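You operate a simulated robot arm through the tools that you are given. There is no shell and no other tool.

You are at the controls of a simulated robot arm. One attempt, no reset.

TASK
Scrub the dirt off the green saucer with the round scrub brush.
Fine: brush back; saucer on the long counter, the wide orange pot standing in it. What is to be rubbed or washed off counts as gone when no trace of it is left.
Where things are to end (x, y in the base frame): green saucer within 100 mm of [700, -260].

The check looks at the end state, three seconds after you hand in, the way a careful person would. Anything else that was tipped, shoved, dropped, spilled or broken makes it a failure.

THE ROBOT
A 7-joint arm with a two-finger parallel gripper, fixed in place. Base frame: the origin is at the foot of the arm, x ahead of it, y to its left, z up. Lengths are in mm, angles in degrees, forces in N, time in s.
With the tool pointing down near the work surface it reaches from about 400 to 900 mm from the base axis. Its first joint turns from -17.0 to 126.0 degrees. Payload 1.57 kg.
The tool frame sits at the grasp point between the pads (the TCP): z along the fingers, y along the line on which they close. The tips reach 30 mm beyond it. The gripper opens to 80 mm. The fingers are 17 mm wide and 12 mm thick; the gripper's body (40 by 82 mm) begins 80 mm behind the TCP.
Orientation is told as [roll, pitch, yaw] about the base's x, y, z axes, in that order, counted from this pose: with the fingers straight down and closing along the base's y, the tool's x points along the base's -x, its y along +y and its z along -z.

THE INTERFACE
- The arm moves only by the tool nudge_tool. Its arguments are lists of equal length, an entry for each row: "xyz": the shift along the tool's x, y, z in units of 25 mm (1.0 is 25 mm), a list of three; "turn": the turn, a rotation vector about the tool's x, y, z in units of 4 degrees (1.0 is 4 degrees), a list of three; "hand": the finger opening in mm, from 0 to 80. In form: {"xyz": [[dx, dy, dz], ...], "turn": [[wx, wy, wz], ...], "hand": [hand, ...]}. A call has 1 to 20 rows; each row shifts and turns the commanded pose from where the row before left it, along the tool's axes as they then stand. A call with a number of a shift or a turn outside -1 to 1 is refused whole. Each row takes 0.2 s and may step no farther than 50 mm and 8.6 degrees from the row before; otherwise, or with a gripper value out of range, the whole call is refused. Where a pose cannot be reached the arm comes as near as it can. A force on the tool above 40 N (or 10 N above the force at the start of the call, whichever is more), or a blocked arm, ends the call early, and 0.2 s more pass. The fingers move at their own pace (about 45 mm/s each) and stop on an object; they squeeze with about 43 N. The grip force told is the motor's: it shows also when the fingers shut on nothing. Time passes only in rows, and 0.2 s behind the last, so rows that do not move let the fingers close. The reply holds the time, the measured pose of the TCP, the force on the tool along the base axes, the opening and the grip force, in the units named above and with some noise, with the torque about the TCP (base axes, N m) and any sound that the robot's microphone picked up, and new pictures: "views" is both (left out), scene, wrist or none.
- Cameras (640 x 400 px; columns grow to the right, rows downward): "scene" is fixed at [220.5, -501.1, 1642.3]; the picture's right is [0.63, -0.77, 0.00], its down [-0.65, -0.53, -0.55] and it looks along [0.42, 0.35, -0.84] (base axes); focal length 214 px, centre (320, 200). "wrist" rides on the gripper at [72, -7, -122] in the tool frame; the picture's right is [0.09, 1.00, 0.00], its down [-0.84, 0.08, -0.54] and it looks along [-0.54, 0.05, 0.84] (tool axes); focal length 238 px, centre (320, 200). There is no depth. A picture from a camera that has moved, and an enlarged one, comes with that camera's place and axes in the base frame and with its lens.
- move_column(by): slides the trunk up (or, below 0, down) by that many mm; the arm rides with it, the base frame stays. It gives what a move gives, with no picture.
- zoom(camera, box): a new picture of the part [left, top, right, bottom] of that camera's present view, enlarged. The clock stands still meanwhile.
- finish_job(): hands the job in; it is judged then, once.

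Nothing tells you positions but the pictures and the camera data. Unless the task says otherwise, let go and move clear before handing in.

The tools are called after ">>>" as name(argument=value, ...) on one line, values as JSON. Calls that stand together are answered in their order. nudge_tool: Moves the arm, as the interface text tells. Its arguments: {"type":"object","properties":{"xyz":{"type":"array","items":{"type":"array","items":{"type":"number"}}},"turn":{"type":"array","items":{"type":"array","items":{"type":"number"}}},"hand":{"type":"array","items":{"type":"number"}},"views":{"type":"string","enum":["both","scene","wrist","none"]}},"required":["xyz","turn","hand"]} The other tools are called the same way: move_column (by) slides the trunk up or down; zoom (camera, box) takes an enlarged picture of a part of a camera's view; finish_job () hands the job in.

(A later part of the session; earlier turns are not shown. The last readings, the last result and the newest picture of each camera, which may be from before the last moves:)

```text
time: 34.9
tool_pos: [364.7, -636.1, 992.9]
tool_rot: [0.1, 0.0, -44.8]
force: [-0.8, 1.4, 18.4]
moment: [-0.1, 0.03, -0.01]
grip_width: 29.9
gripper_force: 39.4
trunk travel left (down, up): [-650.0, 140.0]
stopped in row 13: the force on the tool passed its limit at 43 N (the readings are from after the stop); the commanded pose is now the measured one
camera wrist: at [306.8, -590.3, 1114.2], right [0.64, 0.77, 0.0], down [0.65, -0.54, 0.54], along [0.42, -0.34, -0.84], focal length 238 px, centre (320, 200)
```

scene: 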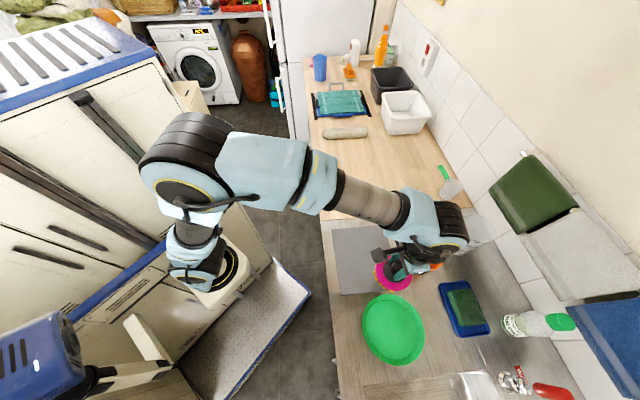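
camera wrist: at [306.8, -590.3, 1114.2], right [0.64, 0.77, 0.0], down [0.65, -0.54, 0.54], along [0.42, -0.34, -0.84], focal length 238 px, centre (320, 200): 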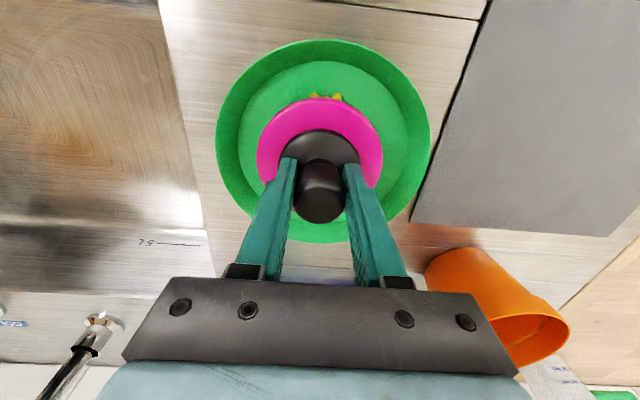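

The limit tripped once, with no harm visible. I'll lift off, look again, and carry the brush back above its place on the mat.

>>> nudge_tool(xyz=[[0, 0, -0.4], [0, 0, -1], [0, 0, -1], [0, 0, -1], [0, 0, -1], [0.148, 0.964, 0], [0.148, 0.964, 0], [0.148, 0.964, 0], [0.148, 0.964, 0], [0.148, 0.964, 0], [0.148, 0.964, 0], [0.148, 0.964, 0], [0.148, 0.964, 0], [0.148, 0.964, 0], [0.148, 0.964, 0], [0, 0, 0]], turn=[[0, 0, 0], [0, 0, 0], [0, 0, 0], [0, 0, 0], [0, 0, 0], [0, 0, 0], [0, 0, 0], [0, 0, 0], [0, 0, 0], [0, 0, 0], [0, 0, 0], [0, 0, 0], [0, 0, 0], [0, 0, 0], [0, 0, 0], [0, 0, 0]], hand=[0, 0, 0, 0, 0, 0, 0, 0, 0, 0, 0, 0, 0, 0, 0, 0], views="both")

>>> zoom(camera="wrist", box=[0, 0, 200, 200])

>>> zoom(camera="scene", box=[355, 285, 435, 365])

```text
time: 38.3
tool_pos: [506.9, -440.8, 1102.3]
tool_rot: [0.2, 0.2, -44.8]
force: [0.2, -0.1, -1.7]
moment: [0.0, 0.01, -0.03]
grip_width: 30.0
gripper_force: 39.1
trunk travel left (down, up): [-650.0, 140.0]
camera wrist: at [450.2, -394.7, 1224.1], right [0.64, 0.77, 0.01], down [0.65, -0.54, 0.54], along [0.42, -0.34, -0.84], focal length 238 px, centre (320, 200)
```

scene: 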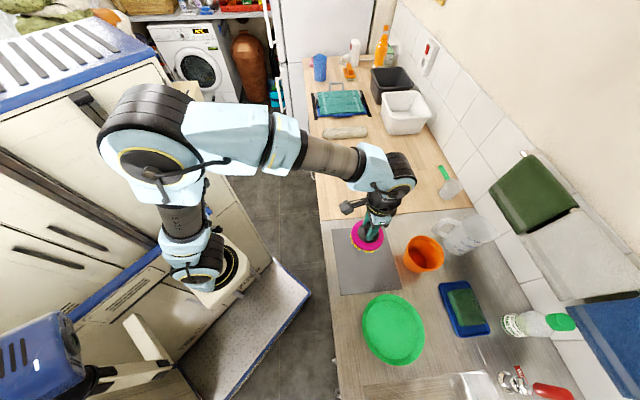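
wrist: 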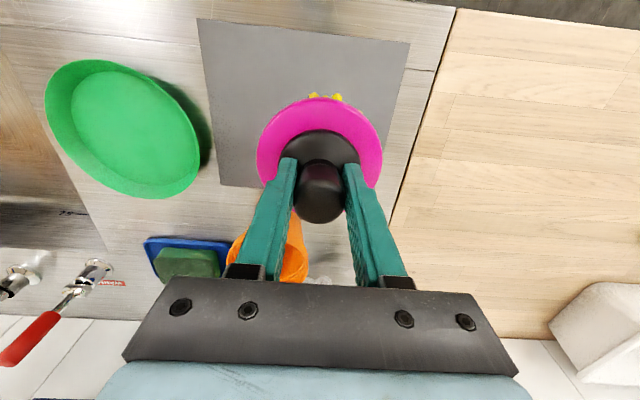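

```text
2.00 times, centred on (100, 100) of wrist
camera zoom: at [450.2, -394.7, 1224.1], right [0.64, 0.77, 0.01], down [0.65, -0.54, 0.54], along [0.42, -0.34, -0.84], focal length 477 px, centre (760, 400)
```

zoom: 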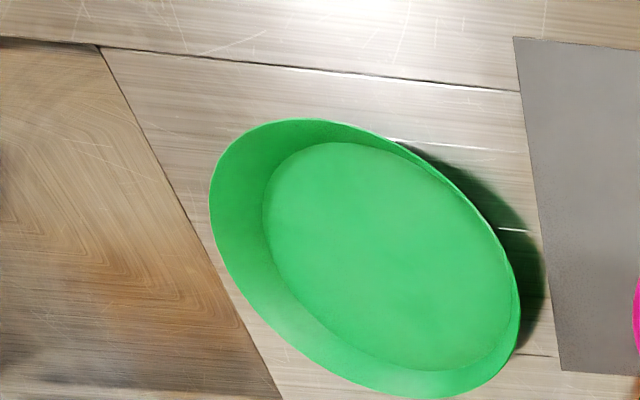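

```text
5.00 times, centred on (395, 325) of scene
camera zoom: at [220.5, -501.1, 1642.3], right [0.63, -0.77, 0.0], down [-0.65, -0.53, -0.55], along [0.42, 0.35, -0.84], focal length 1072 px, centre (-55, -425)
```

zoom: 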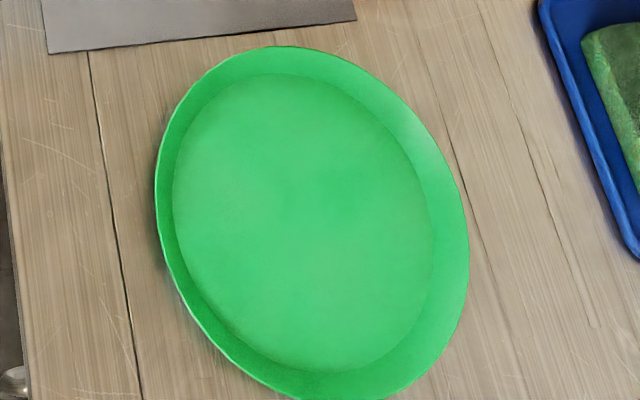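

The saucer is clean. I'll lower the brush to its original place on the mat.

>>> nudge_tool(xyz=[[-0.02, 0.09, 1], [0, 0, 1], [0, 0, 1], [0, 0, 0.8], [0, 0, 0.2], [0, 0, 0.12]], turn=[[0, 0, 0], [0, 0, 0], [0, 0, 0], [0, 0, 0], [0, 0, 0], [0, 0, 0]], hand=[0, 0, 0, 0, 0, 0], views="wrist")

>>> nudge_tool(xyz=[[0, 0, 0.06]], turn=[[0, 0, 0]], hand=[0], views="none")

```text
time: 39.7
tool_pos: [508.5, -438.1, 998.7]
tool_rot: [0.4, 0.1, -44.8]
force: [0.3, 0.8, -0.6]
moment: [-0.01, 0.01, -0.01]
grip_width: 29.9
gripper_force: 39.2
trunk travel left (down, up): [-650.0, 140.0]
camera wrist: at [451.7, -392.6, 1121.1], right [0.64, 0.77, 0.01], down [0.65, -0.54, 0.54], along [0.42, -0.34, -0.84], focal length 238 px, centre (320, 200)
```

wrist: 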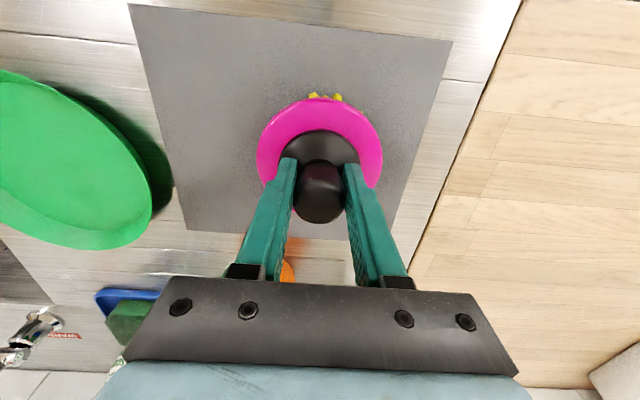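

```text
time: 40.1
tool_pos: [508.9, -438.1, 998.1]
tool_rot: [0.3, 0.2, -44.9]
force: [-0.1, 0.5, -1.1]
moment: [-0.01, 0.0, -0.03]
grip_width: 29.7
gripper_force: 39.5
trunk travel left (down, up): [-650.0, 140.0]
```

>>> nudge_tool(xyz=[[0.02, 0, 0.06]], turn=[[0, 0, 0]], hand=[0], views="none")

>>> nudge_tool(xyz=[[0, 0, 0.05]], turn=[[0, 0, 0]], hand=[0], views="none")

>>> nudge_tool(xyz=[[0, 0, 0.05]], turn=[[0, 0, 0]], hand=[0], views="none")

```text
time: 40.5
tool_pos: [509.2, -437.9, 997.1]
tool_rot: [0.3, 0.2, -44.7]
force: [0.5, -0.1, -1.9]
moment: [-0.04, 0.04, 0.02]
grip_width: 29.8
gripper_force: 39.3
trunk travel left (down, up): [-650.0, 140.0]
```

```text
time: 40.9
tool_pos: [507.8, -438.0, 996.2]
tool_rot: [0.2, 0.2, -44.9]
force: [-0.2, -0.2, -1.1]
moment: [-0.05, -0.01, 0.0]
grip_width: 30.1
gripper_force: 39.8
trunk travel left (down, up): [-650.0, 140.0]
```

```text
time: 41.3
tool_pos: [507.5, -438.9, 994.3]
tool_rot: [0.3, 0.2, -44.8]
force: [-0.1, 0.7, -1.3]
moment: [0.0, 0.02, -0.03]
grip_width: 30.0
gripper_force: 39.5
trunk travel left (down, up): [-650.0, 140.0]
```

>>> nudge_tool(xyz=[[0, 0, 0.05]], turn=[[0, 0, 0]], hand=[0], views="none")

>>> nudge_tool(xyz=[[0, 0, 0.04]], turn=[[0, 0, 0]], hand=[0], views="none")

```text
time: 41.7
tool_pos: [507.6, -437.8, 993.8]
tool_rot: [0.3, 0.1, -44.8]
force: [-0.4, -0.5, 0.3]
moment: [-0.01, 0.04, 0.03]
grip_width: 30.0
gripper_force: 39.5
trunk travel left (down, up): [-650.0, 140.0]
```

```text
time: 42.1
tool_pos: [508.7, -436.9, 993.2]
tool_rot: [0.3, 0.1, -44.8]
force: [-1.9, 0.0, 9.0]
moment: [-0.36, 0.2, -0.09]
grip_width: 29.7
gripper_force: 38.9
trunk travel left (down, up): [-650.0, 140.0]
```

The brush rests on the mat. I'll relax the pressure, open and rise.

>>> nudge_tool(xyz=[[0, 0, -0.03], [0, 0, 0], [0, 0, 0], [0, 0, 0], [0, 0, 0]], turn=[[0, 0, 0], [0, 0, 0], [0, 0, 0], [0, 0, 0], [0, 0, 0]], hand=[0, 40, 60, 80, 80], views="none")

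>>> nudge_tool(xyz=[[0, 0, -0.5], [0, 0, -1], [0, 0, -1], [0, 0, -1], [0, 0, -1]], turn=[[0, 0, 0], [0, 0, 0], [0, 0, 0], [0, 0, 0], [0, 0, 0]], hand=[80, 80, 80, 80, 80], views="both")

```text
time: 43.3
tool_pos: [508.4, -437.9, 992.7]
tool_rot: [0.3, 0.2, -44.8]
force: [0.2, -0.7, -0.8]
moment: [0.02, 0.01, 0.0]
grip_width: 79.7
gripper_force: 0.1
trunk travel left (down, up): [-650.0, 140.0]
```

```text
time: 44.5
tool_pos: [508.8, -438.9, 1104.5]
tool_rot: [0.3, 0.3, -44.8]
force: [0.3, -0.4, 0.0]
moment: [0.02, 0.01, -0.01]
grip_width: 80.5
gripper_force: 0.1
trunk travel left (down, up): [-650.0, 140.0]
camera wrist: at [451.7, -392.9, 1226.9], right [0.64, 0.77, 0.01], down [0.65, -0.54, 0.54], along [0.42, -0.34, -0.84], focal length 238 px, centre (320, 200)
```

scene: 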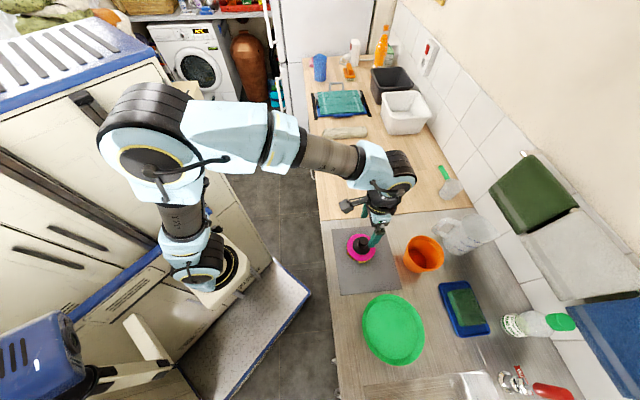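
wrist: 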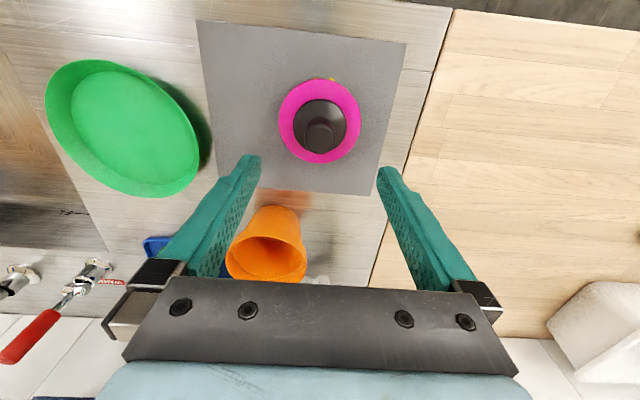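

The brush is back on its mat. To plan the saucer grasp I want a low side view of its rim, so I'll back off in front of the counter and tilt the wrist outward.

>>> nudge_tool(xyz=[[0.667, -1, 0], [0.667, -1, 0], [0.667, -1, 0], [0.667, -1, 0], [0.667, -1, 0], [0.667, -1, 0], [0, 0, 0.9], [0, 0, 0.9], [0, 0, 0.9], [0, 0, 0.9]], turn=[[0, 0, 0], [0, 0, 0], [0, 0, 0], [0, 0, 0], [0, 0, 0], [0, 0, 0], [0, 0, 0], [0, 0, 0], [0, 0, 0], [0, 0, 0]], hand=[80, 80, 80, 80, 80, 80, 80, 80, 80, 80], views="none")

>>> nudge_tool(xyz=[[0, 0, 0], [0, 0, 0], [0, 0, 0], [0, 0, 0], [0, 0, 0], [0, 0, 0], [0, 0, 0], [0, 0, 0], [0, 0, 0], [0, 0, 0]], turn=[[0, -1, 0], [0, -1, 0], [0, -1, 0], [0, -1, 0], [0, -1, 0], [0, -1, 0], [0, -1, 0], [0, -1, 0], [0, -1, 0], [0, -1, 0]], hand=[80, 80, 80, 80, 80, 80, 80, 80, 80, 80], views="both")

```text
time: 46.7
tool_pos: [331.0, -473.4, 1014.7]
tool_rot: [0.3, 0.1, -44.7]
force: [-0.9, -0.1, 0.1]
moment: [-0.02, -0.02, 0.04]
grip_width: 80.1
gripper_force: 0.0
trunk travel left (down, up): [-650.0, 140.0]
```

```text
time: 48.9
tool_pos: [336.1, -485.8, 1020.4]
tool_rot: [0.8, -38.2, -45.2]
force: [0.8, 0.7, 0.9]
moment: [0.01, 0.01, 0.0]
grip_width: 80.0
gripper_force: 0.1
out of reach, approached as far as the arm can: row 10
trunk travel left (down, up): [-650.0, 140.0]
camera wrist: at [236.1, -397.5, 1071.1], right [0.65, 0.76, -0.05], down [0.28, -0.18, 0.94], along [0.71, -0.63, -0.33], focal length 238 px, centre (320, 200)
```

scene: 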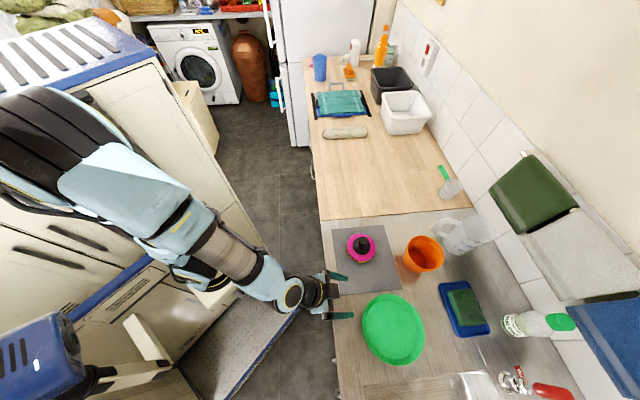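
wrist: 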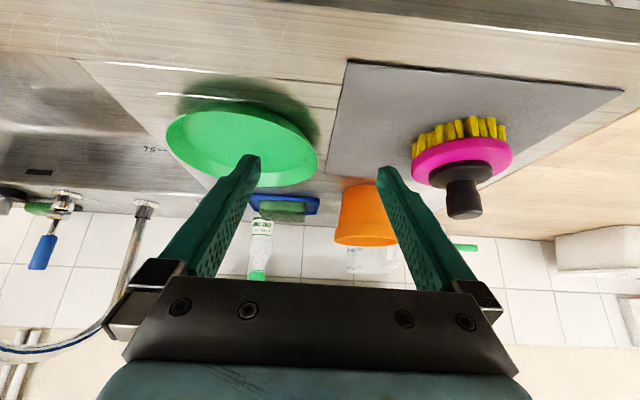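

>>> zoom(camera="wrist", box=[150, 80, 330, 200])

>>> zoom(camera="wrist", box=[310, 150, 430, 260])

```text
3.33 times, centred on (240, 140) of wrist
camera zoom: at [236.1, -397.5, 1071.1], right [0.65, 0.76, -0.05], down [0.28, -0.18, 0.94], along [0.71, -0.63, -0.33], focal length 794 px, centre (587, 400)
```

zoom: 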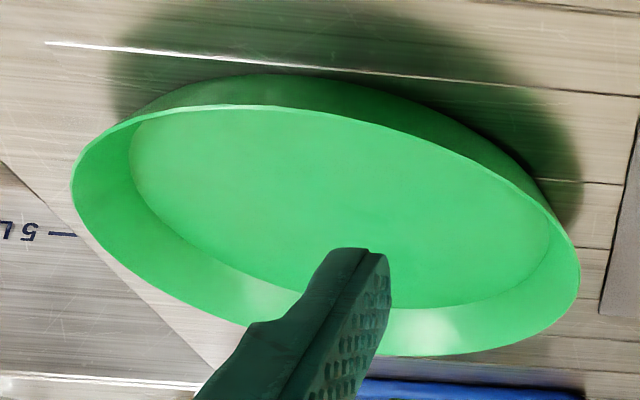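

```text
3.64 times, centred on (370, 205) of wrist
camera zoom: at [236.1, -397.5, 1071.1], right [0.65, 0.76, -0.05], down [0.28, -0.18, 0.94], along [0.71, -0.63, -0.33], focal length 867 px, centre (138, 182)
```

zoom: 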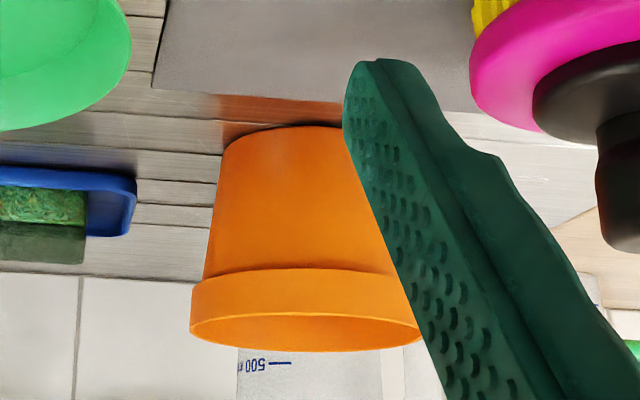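

The low view shows the saucer's wall flaring about 35° from vertical and standing about 19 mm high. The pot is a tapered flowerpot with a banded rim. I'll return the tool to vertical and head for the saucer's rim on the mat side.

>>> nudge_tool(xyz=[[0, 0, 0], [0, 0, 0], [0, 0, 0], [0, 0, 0], [0, 0, 0], [0, 0, 0], [0, 0, 0], [0, 0, 0], [0, 0, 0], [0, 0, 0]], turn=[[0, 1, 0], [0, 1, 0], [0, 1, 0], [0, 1, 0], [0, 1, 0], [0, 1, 0], [0, 1, 0], [0, 1, 0], [0, 1, 0], [0, 1, 0]], hand=[80, 80, 80, 80, 80, 80, 80, 80, 80, 80], views="none")

>>> nudge_tool(xyz=[[0, 0, -1], [0, 0, -1], [0, 0, -1], [0, 0, 0]], turn=[[0, 0, 0], [0, 0, 0], [0, 0, 0], [0, 0, 0]], hand=[80, 80, 80, 80], views="none")

```text
time: 51.1
tool_pos: [336.5, -485.8, 1020.0]
tool_rot: [0.3, 0.3, -44.8]
force: [1.1, -0.1, -0.2]
moment: [0.02, -0.02, 0.02]
grip_width: 79.9
gripper_force: 0.0
trunk travel left (down, up): [-650.0, 140.0]
```

```text
time: 52.1
tool_pos: [336.3, -486.3, 1095.7]
tool_rot: [0.3, 0.2, -44.7]
force: [0.7, 0.1, 0.4]
moment: [0.0, 0.04, 0.02]
grip_width: 80.0
gripper_force: 0.1
trunk travel left (down, up): [-650.0, 140.0]
```

Now I'll lean the gripper 32° so the fingers run parallel to the saucer's wall, narrow the opening, and hover near the rim.

>>> nudge_tool(xyz=[[0, 0, 0], [0, 0, 0], [0, 0, 0], [0, 0, 0], [0, 0, 0], [0, 0, 0], [0, 0, 0], [0, 0, 0], [-0.869, 0.431, 0.321], [-0.869, 0.431, 0.321], [-0.869, 0.431, 0.321], [-0.869, 0.431, 0.321], [-0.869, 0.431, 0.321], [-0.869, 0.431, 0.321], [0, 0, 0]], turn=[[1, 0, 0], [1, 0, 0], [1, 0, 0], [1, 0, 0], [1, 0, 0], [1, 0, 0], [1, 0, 0], [1, 0, 0], [0, 0, 0], [0, 0, 0], [0, 0, 0], [0, 0, 0], [0, 0, 0], [0, 0, 0], [0, 0, 0]], hand=[60, 40, 30, 20, 20, 20, 20, 20, 20, 20, 20, 20, 20, 20, 20], views="both")

```text
time: 55.3
tool_pos: [448.5, -556.7, 1018.9]
tool_rot: [-31.7, 0.1, -44.8]
force: [-0.2, 0.3, -0.2]
moment: [-0.03, 0.02, -0.02]
grip_width: 19.7
gripper_force: 0.0
trunk travel left (down, up): [-650.0, 140.0]
camera wrist: at [438.8, -464.4, 1126.7], right [0.53, 0.67, -0.52], down [0.84, -0.34, 0.42], along [0.1, -0.66, -0.74], focal length 238 px, centre (320, 200)
```

scene: 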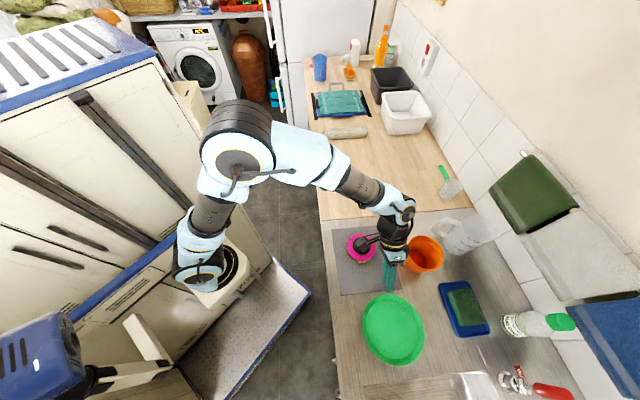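
wrist: 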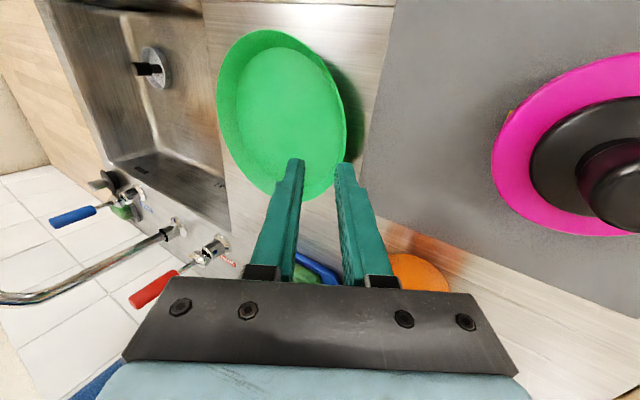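

>>> zoom(camera="wrist", box=[200, 20, 400, 220])

>>> zoom(camera="scene", box=[350, 220, 440, 370])

```text
2.00 times, centred on (300, 120) of wrist
camera zoom: at [438.8, -464.4, 1126.7], right [0.53, 0.67, -0.52], down [0.84, -0.34, 0.42], along [0.1, -0.66, -0.74], focal length 477 px, centre (360, 360)
```

zoom: 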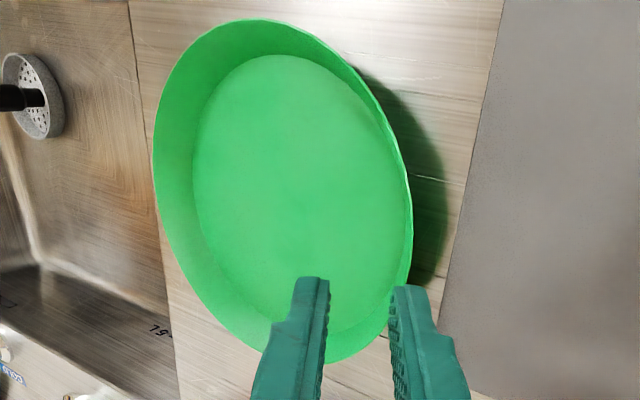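

```text
2.67 times, centred on (395, 295) of scene
camera zoom: at [220.5, -501.1, 1642.3], right [0.63, -0.77, 0.0], down [-0.65, -0.53, -0.55], along [0.42, 0.35, -0.84], focal length 572 px, centre (120, -53)
```

zoom: 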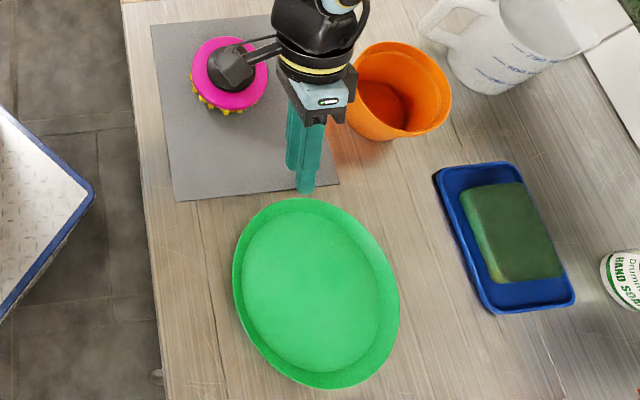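

>>> nudge_tool(xyz=[[-0.024, 0.418, 0.638], [-0.024, 0.418, 0.638], [0, 0, 0]], turn=[[0, 0, 0], [0, 0, 0], [0, 0, 0]], hand=[16, 16, 16], views="both")

>>> zoom(camera="wrist", box=[230, 80, 430, 240])

>>> zoom(camera="scene", box=[355, 260, 425, 330])

```text
time: 56.1
tool_pos: [450.5, -556.8, 979.6]
tool_rot: [-31.7, 0.2, -44.8]
force: [0.6, -0.4, -0.6]
moment: [0.0, 0.02, 0.0]
grip_width: 16.0
gripper_force: 0.0
trunk travel left (down, up): [-650.0, 140.0]
camera wrist: at [440.0, -464.6, 1088.2], right [0.53, 0.67, -0.52], down [0.84, -0.34, 0.42], along [0.1, -0.66, -0.74], focal length 238 px, centre (320, 200)
```

scene: 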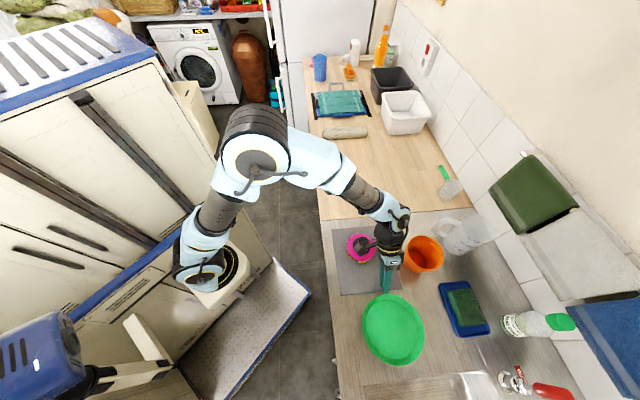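
wrist: 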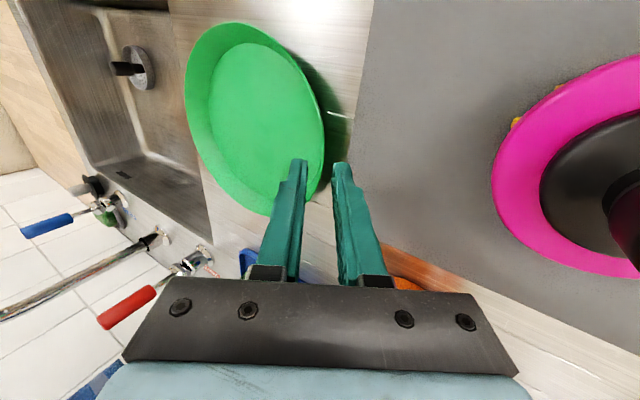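

```text
2.50 times, centred on (330, 160) of wrist
camera zoom: at [440.0, -464.6, 1088.2], right [0.53, 0.67, -0.52], down [0.84, -0.34, 0.42], along [0.1, -0.66, -0.74], focal length 596 px, centre (295, 300)
```

zoom: 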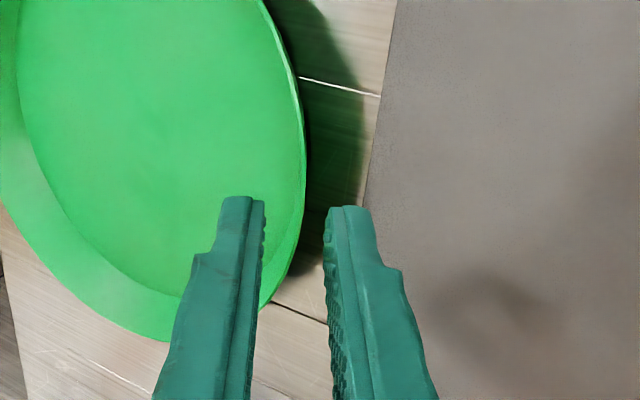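

```text
5.71 times, centred on (390, 295) of scene
camera zoom: at [220.5, -501.1, 1642.3], right [0.63, -0.77, 0.0], down [-0.65, -0.53, -0.55], along [0.42, 0.35, -0.84], focal length 1226 px, centre (-80, -343)
```

zoom: 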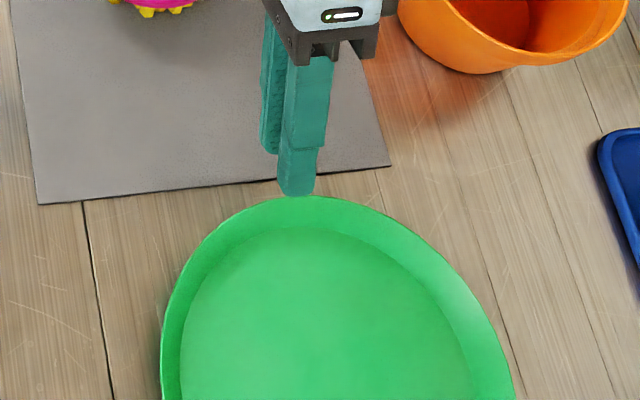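

The rim runs between the two fingertips, about 2 mm off-centre. I'll correct that and slide down along the wall, watching the force.

>>> nudge_tool(xyz=[[0, 0.08, 0.3], [0, 0, 0.3], [0, 0, 0.2]], turn=[[0, 0, 0], [0, 0, 0], [0, 0, 0]], hand=[14, 14, 14], views="both")

>>> zoom(camera="wrist", box=[260, 110, 400, 220])

>>> zoom(camera="scene", box=[355, 260, 425, 330])

```text
time: 56.9
tool_pos: [444.3, -562.8, 963.6]
tool_rot: [-31.7, 0.2, -44.7]
force: [0.1, -0.4, 0.3]
moment: [0.0, 0.02, 0.04]
grip_width: 14.4
gripper_force: 0.1
trunk travel left (down, up): [-650.0, 140.0]
camera wrist: at [434.1, -470.5, 1070.5], right [0.53, 0.67, -0.52], down [0.84, -0.34, 0.42], along [0.1, -0.66, -0.74], focal length 238 px, centre (320, 200)
```

scene: 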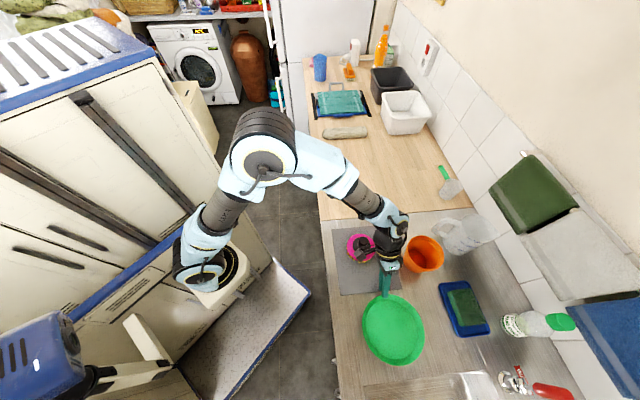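
wrist: 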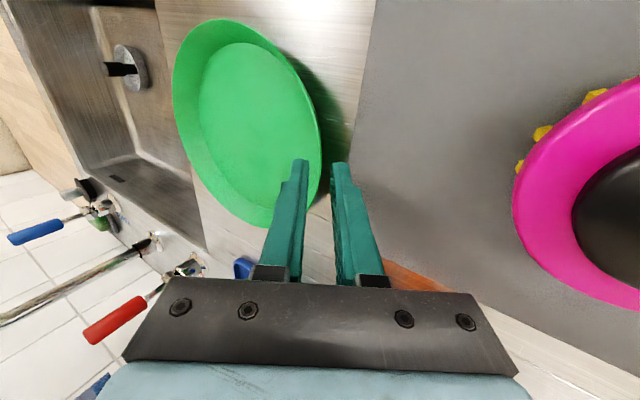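

```text
3.64 times, centred on (330, 165) of wrist
camera zoom: at [434.1, -470.5, 1070.5], right [0.53, 0.67, -0.52], down [0.84, -0.34, 0.42], along [0.1, -0.66, -0.74], focal length 867 px, centre (284, 327)
```

zoom: 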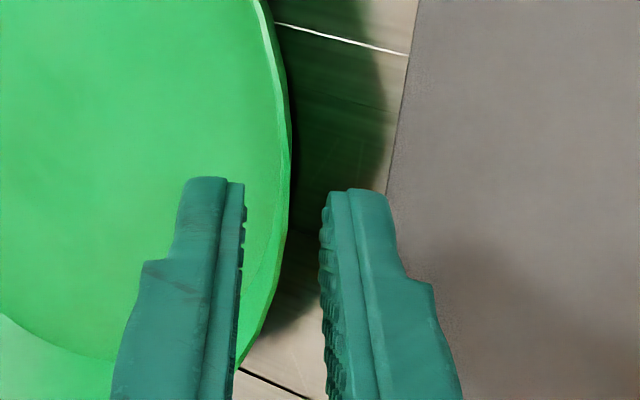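

```text
5.71 times, centred on (390, 295) of scene
camera zoom: at [220.5, -501.1, 1642.3], right [0.63, -0.77, 0.0], down [-0.65, -0.53, -0.55], along [0.42, 0.35, -0.84], focal length 1226 px, centre (-80, -343)
```

zoom: 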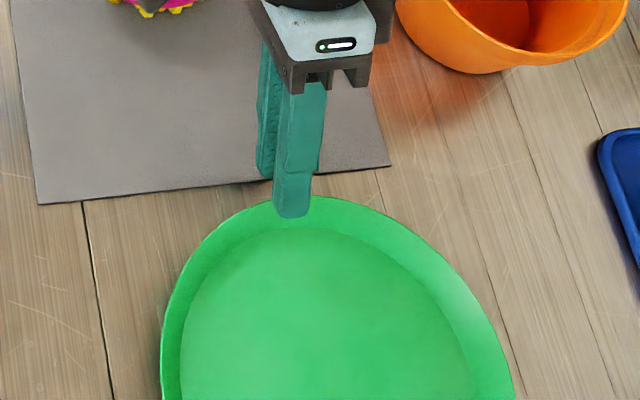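

The rim is centred between the tips. I'll go 8 mm further down along the wall.

>>> nudge_tool(xyz=[[0, 0, 0.12], [0, 0, 0.1], [0, 0, 0.1]], turn=[[0, 0, 0], [0, 0, 0], [0, 0, 0]], hand=[14, 14, 14], views="wrist")

>>> zoom(camera="wrist", box=[260, 110, 400, 220])

>>> zoom(camera="scene", box=[355, 260, 425, 330])

```text
time: 57.7
tool_pos: [442.4, -565.7, 956.6]
tool_rot: [-31.8, 0.1, -44.8]
force: [0.1, -0.4, 0.1]
moment: [-0.01, -0.03, -0.02]
grip_width: 13.8
gripper_force: 0.1
trunk travel left (down, up): [-650.0, 140.0]
camera wrist: at [431.2, -473.1, 1064.0], right [0.53, 0.67, -0.52], down [0.84, -0.34, 0.42], along [0.1, -0.66, -0.74], focal length 238 px, centre (320, 200)
```

wrist: 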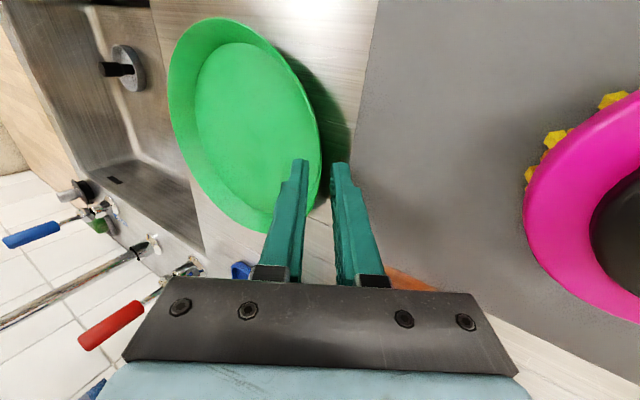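

```text
3.64 times, centred on (330, 165) of wrist
camera zoom: at [431.2, -473.1, 1064.0], right [0.53, 0.67, -0.52], down [0.84, -0.34, 0.42], along [0.1, -0.66, -0.74], focal length 867 px, centre (284, 327)
```

zoom: 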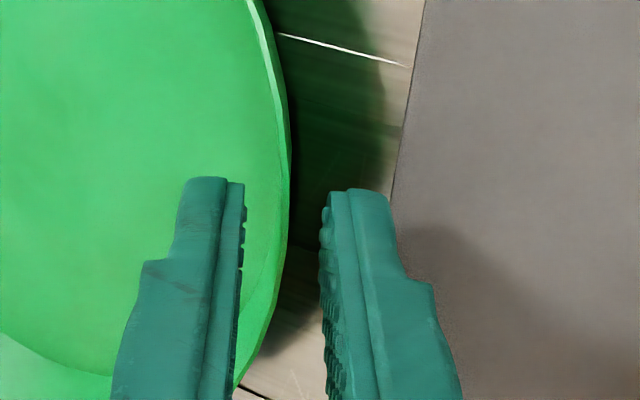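

```text
5.71 times, centred on (390, 295) of scene
camera zoom: at [220.5, -501.1, 1642.3], right [0.63, -0.77, 0.0], down [-0.65, -0.53, -0.55], along [0.42, 0.35, -0.84], focal length 1226 px, centre (-80, -343)
```

zoom: 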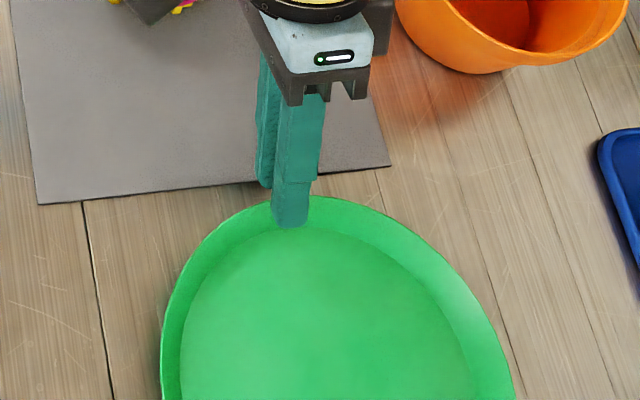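

>>> nudge_tool(xyz=[[0, 0, 0], [0, 0, 0.06], [0, 0, 0.06]], turn=[[0, 0, 0], [0, 0, 0], [0, 0, 0]], hand=[9, 9, 9], views="wrist")

>>> zoom(camera="wrist", box=[260, 110, 400, 220])

```text
time: 58.5
tool_pos: [441.5, -566.8, 953.9]
tool_rot: [-31.7, 0.2, -44.8]
force: [2.1, 1.7, 5.2]
moment: [-0.04, 0.05, -0.03]
grip_width: 10.0
gripper_force: 0.2
trunk travel left (down, up): [-650.0, 140.0]
camera wrist: at [429.9, -474.3, 1061.7], right [0.53, 0.67, -0.52], down [0.84, -0.34, 0.42], along [0.1, -0.66, -0.74], focal length 238 px, centre (320, 200)
```

wrist: 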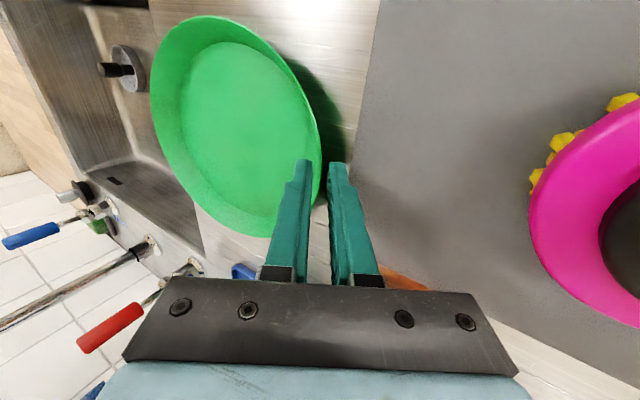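

```text
3.64 times, centred on (330, 165) of wrist
camera zoom: at [429.9, -474.3, 1061.7], right [0.53, 0.67, -0.52], down [0.84, -0.34, 0.42], along [0.1, -0.66, -0.74], focal length 867 px, centre (284, 327)
```

zoom: 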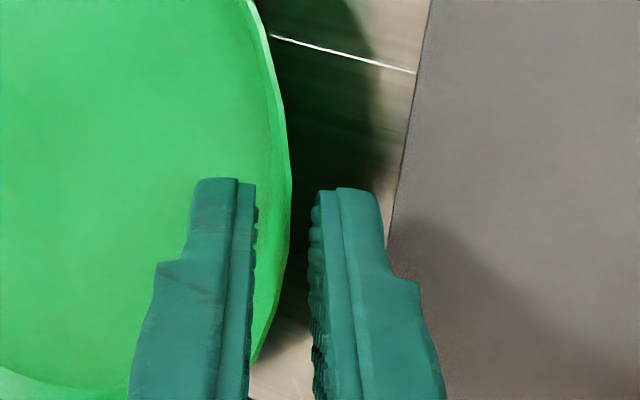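

>>> zoom(camera="scene", box=[340, 255, 450, 375])

>>> zoom(camera="wrist", box=[130, 0, 350, 250])

```text
3.33 times, centred on (395, 315) of scene
camera zoom: at [220.5, -501.1, 1642.3], right [0.63, -0.77, 0.0], down [-0.65, -0.53, -0.55], along [0.42, 0.35, -0.84], focal length 715 px, centre (70, -183)
```

zoom: 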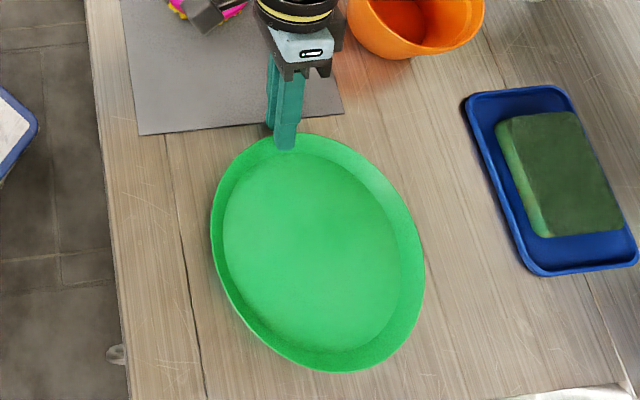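

```text
1.60 times, centred on (240, 125) of wrist
camera zoom: at [429.9, -474.3, 1061.7], right [0.53, 0.67, -0.52], down [0.84, -0.34, 0.42], along [0.1, -0.66, -0.74], focal length 381 px, centre (448, 320)
```

zoom: 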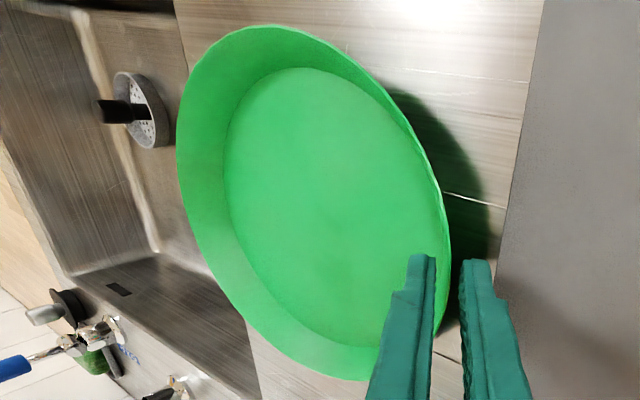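

The inner fingertip is pressing on the wall and tipping the saucer slightly. I'll back off 3 mm so it settles, then close.

>>> nudge_tool(xyz=[[0, 0, -0.06], [0, 0, -0.06], [0, 0, 0]], turn=[[0, 0, 0], [0, 0, 0], [0, 0, 0]], hand=[11, 11, 11], views="wrist")

>>> zoom(camera="wrist", box=[130, 0, 350, 250])

```text
time: 59.3
tool_pos: [442.3, -566.6, 956.2]
tool_rot: [-31.7, 0.3, -44.8]
force: [0.7, 0.0, -0.7]
moment: [-0.01, -0.02, 0.0]
grip_width: 11.1
gripper_force: 0.1
trunk travel left (down, up): [-650.0, 140.0]
camera wrist: at [431.1, -473.3, 1064.3], right [0.53, 0.67, -0.52], down [0.84, -0.34, 0.42], along [0.1, -0.66, -0.74], focal length 238 px, centre (320, 200)
```

wrist: 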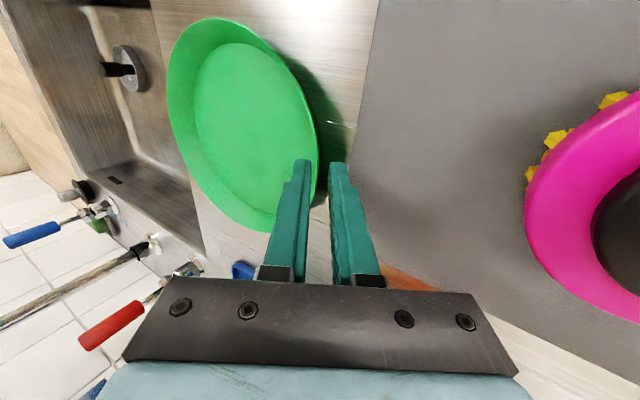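

```text
1.60 times, centred on (240, 125) of wrist
camera zoom: at [431.1, -473.3, 1064.3], right [0.53, 0.67, -0.52], down [0.84, -0.34, 0.42], along [0.1, -0.66, -0.74], focal length 381 px, centre (448, 320)
```

zoom: 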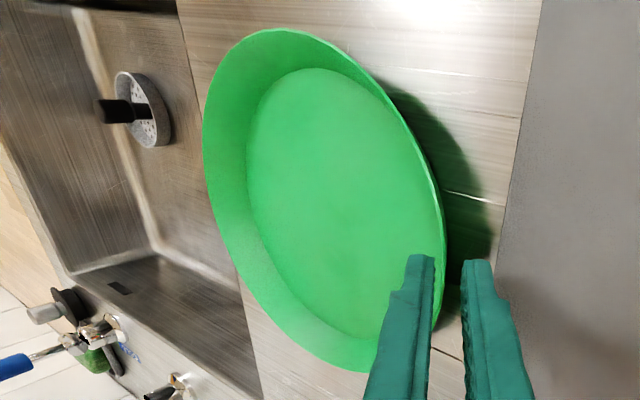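

>>> nudge_tool(xyz=[[0, 0, 0], [0, 0, 0], [0, 0, 0], [0, 0, 0]], turn=[[0, 0, 0], [0, 0, 0], [0, 0, 0], [0, 0, 0]], hand=[8, 5, 2, 0], views="both")

>>> zoom(camera="wrist", box=[130, 0, 350, 250])

>>> zoom(camera="scene", box=[340, 255, 450, 375])

```text
time: 60.3
tool_pos: [442.2, -566.0, 956.7]
tool_rot: [-31.6, 0.3, -44.9]
force: [0.6, 0.8, 0.6]
moment: [-0.04, 0.0, -0.01]
grip_width: 0.0
gripper_force: 18.1
trunk travel left (down, up): [-650.0, 140.0]
camera wrist: at [431.1, -473.3, 1064.3], right [0.53, 0.67, -0.52], down [0.84, -0.34, 0.42], along [0.1, -0.66, -0.74], focal length 238 px, centre (320, 200)
```

scene: 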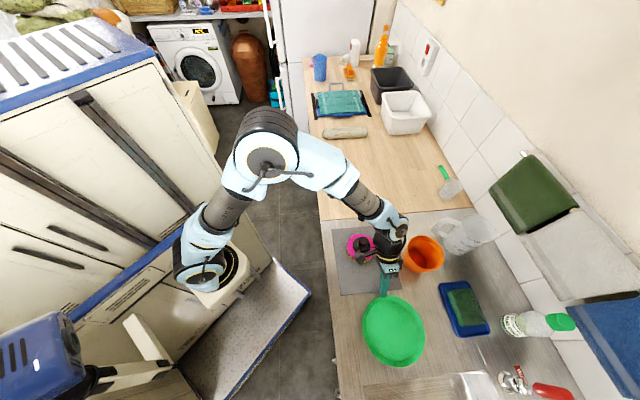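
wrist: 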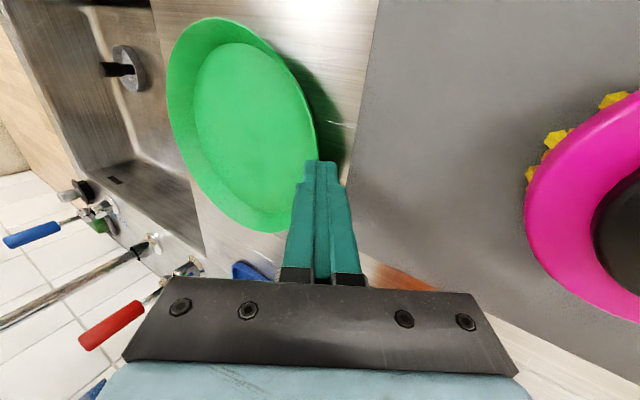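

```text
1.60 times, centred on (240, 125) of wrist
camera zoom: at [431.1, -473.3, 1064.3], right [0.53, 0.67, -0.52], down [0.84, -0.34, 0.42], along [0.1, -0.66, -0.74], focal length 381 px, centre (448, 320)
```

zoom: 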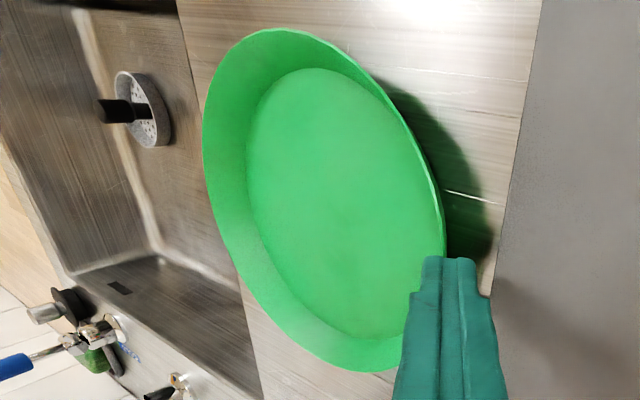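

```text
3.33 times, centred on (395, 315) of scene
camera zoom: at [220.5, -501.1, 1642.3], right [0.63, -0.77, 0.0], down [-0.65, -0.53, -0.55], along [0.42, 0.35, -0.84], focal length 715 px, centre (70, -183)
```

zoom: 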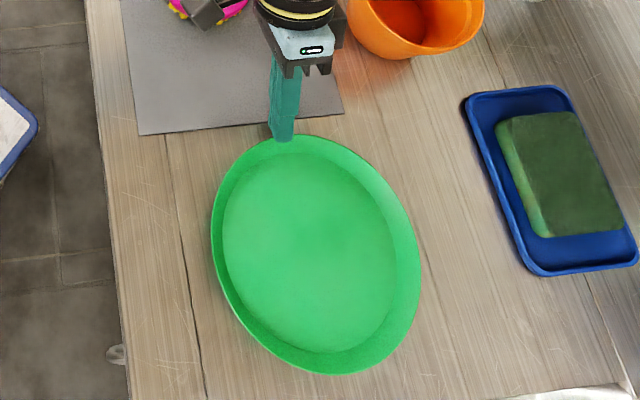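

The fingers closed just above the lip, so the rim is lower than I judged, roughly 10–11 mm above the counter. I'll back off, lean a little more, reopen, and work the outer finger in below the lip from outside.

>>> nudge_tool(xyz=[[0, 0, -0.4], [0, 0, -0.4], [0, 0, 0], [0, -0.03, 0.2], [0, 0, 0.2], [0, 0, 0]], turn=[[0, 0, 0], [0, 0, 0], [1, 0, 0], [0, 0, 0], [0, 0, 0], [0, 0, 0]], hand=[0, 14, 14, 14, 14, 14], views="both")

>>> zoom(camera="wrist", box=[250, 90, 410, 230])

>>> zoom(camera="scene", box=[365, 265, 420, 320])

```text
time: 61.7
tool_pos: [444.1, -561.9, 965.5]
tool_rot: [-35.6, 0.3, -44.8]
force: [0.1, 0.4, -0.5]
moment: [0.02, 0.0, 0.0]
grip_width: 14.0
gripper_force: 0.1
trunk travel left (down, up): [-650.0, 140.0]
camera wrist: at [439.0, -465.2, 1069.0], right [0.5, 0.64, -0.58], down [0.86, -0.32, 0.39], along [0.06, -0.7, -0.71], focal length 238 px, centre (320, 200)
```

scene: 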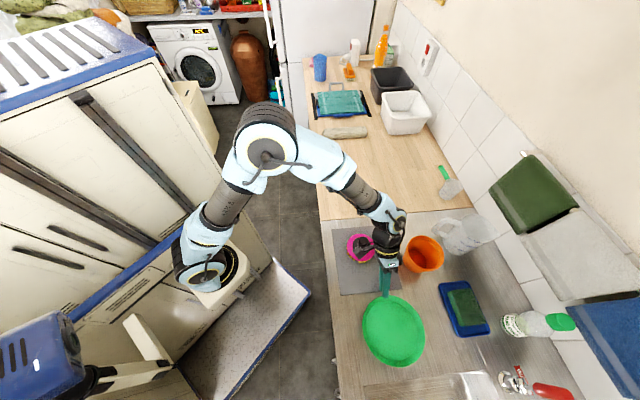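
wrist: 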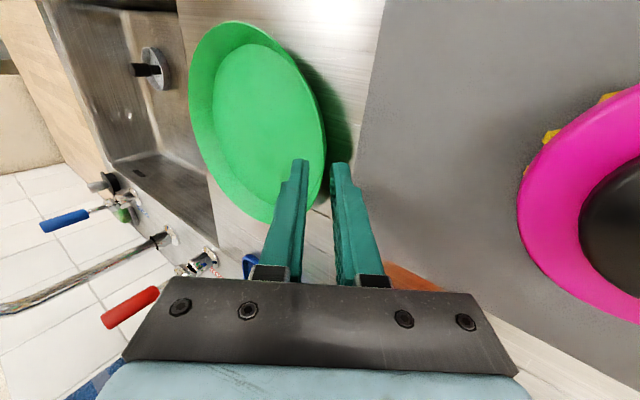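

```text
2.86 times, centred on (330, 160) of wrist
camera zoom: at [439.0, -465.2, 1069.0], right [0.5, 0.64, -0.58], down [0.86, -0.32, 0.39], along [0.06, -0.7, -0.71], focal length 681 px, centre (291, 314)
```

zoom: 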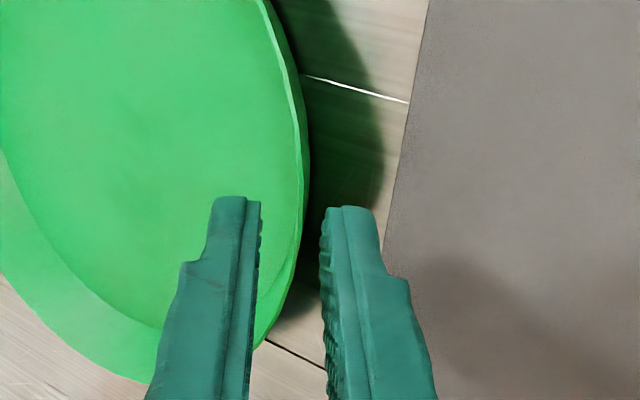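

```text
7.27 times, centred on (392, 292) of scene
camera zoom: at [220.5, -501.1, 1642.3], right [0.63, -0.77, 0.0], down [-0.65, -0.53, -0.55], along [0.42, 0.35, -0.84], focal length 1560 px, centre (-207, -473)
```

zoom: 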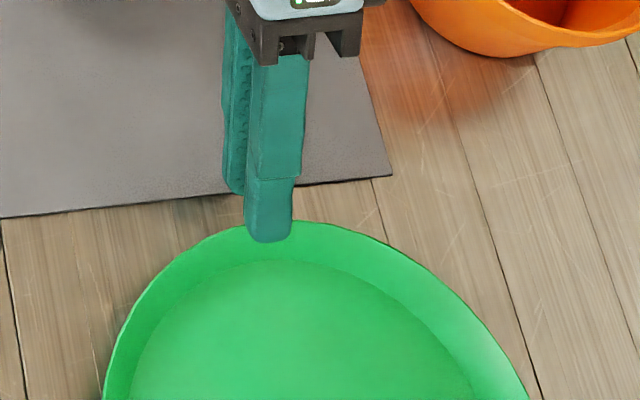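

>>> nudge_tool(xyz=[[0, 0.075, 0.17], [0, 0.075, 0.17], [0, 0, 0]], turn=[[0, 0, 0], [0, 0, 0], [0, 0, 0]], hand=[14, 14, 14], views="none")

>>> nudge_tool(xyz=[[0, 0.024, 0.032]], turn=[[0, 0, 0]], hand=[14], views="wrist")

>>> zoom(camera="wrist", box=[250, 90, 410, 230])

```text
time: 62.5
tool_pos: [442.4, -565.0, 956.6]
tool_rot: [-35.7, 0.2, -44.8]
force: [-0.5, -0.7, 0.2]
moment: [-0.02, 0.01, 0.0]
grip_width: 13.9
gripper_force: 0.0
trunk travel left (down, up): [-650.0, 140.0]
```

```text
time: 62.9
tool_pos: [443.4, -565.3, 955.4]
tool_rot: [-35.6, 0.1, -44.8]
force: [0.0, -0.4, 0.1]
moment: [-0.01, 0.01, 0.0]
grip_width: 13.9
gripper_force: 0.0
trunk travel left (down, up): [-650.0, 140.0]
camera wrist: at [437.8, -466.6, 1058.8], right [0.5, 0.64, -0.58], down [0.86, -0.32, 0.39], along [0.06, -0.7, -0.71], focal length 238 px, centre (320, 200)
```

wrist: 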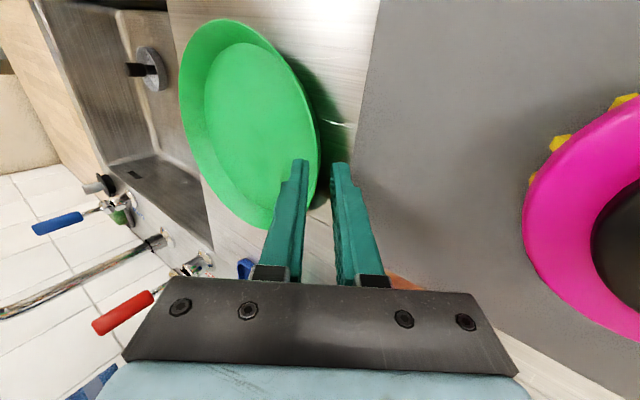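

```text
2.86 times, centred on (330, 160) of wrist
camera zoom: at [437.8, -466.6, 1058.8], right [0.5, 0.64, -0.58], down [0.86, -0.32, 0.39], along [0.06, -0.7, -0.71], focal length 681 px, centre (291, 314)
```

zoom: 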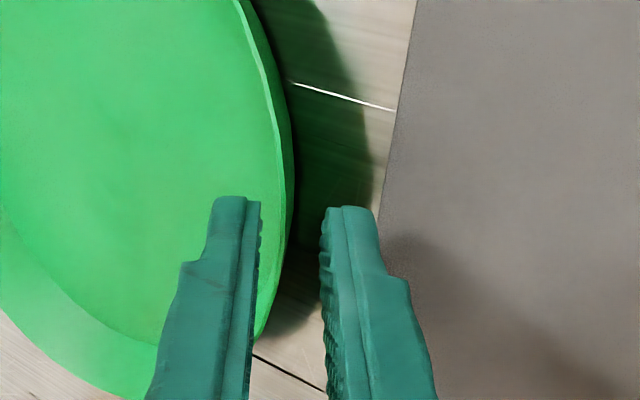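

>>> nudge_tool(xyz=[[0, 0.024, 0.033]], turn=[[0, 0, 0]], hand=[14], views="none")

>>> nudge_tool(xyz=[[0, 0.024, 0.033]], turn=[[0, 0, 0]], hand=[14], views="none")

```text
time: 63.3
tool_pos: [443.4, -564.5, 954.6]
tool_rot: [-35.7, 0.2, -44.9]
force: [1.0, 0.1, 0.1]
moment: [-0.02, 0.03, 0.01]
grip_width: 13.9
gripper_force: 0.0
trunk travel left (down, up): [-650.0, 140.0]
```

```text
time: 63.7
tool_pos: [443.2, -565.3, 953.9]
tool_rot: [-35.7, 0.2, -44.8]
force: [-1.1, 0.3, 0.0]
moment: [-0.02, 0.01, 0.04]
grip_width: 14.1
gripper_force: 0.1
trunk travel left (down, up): [-650.0, 140.0]
```

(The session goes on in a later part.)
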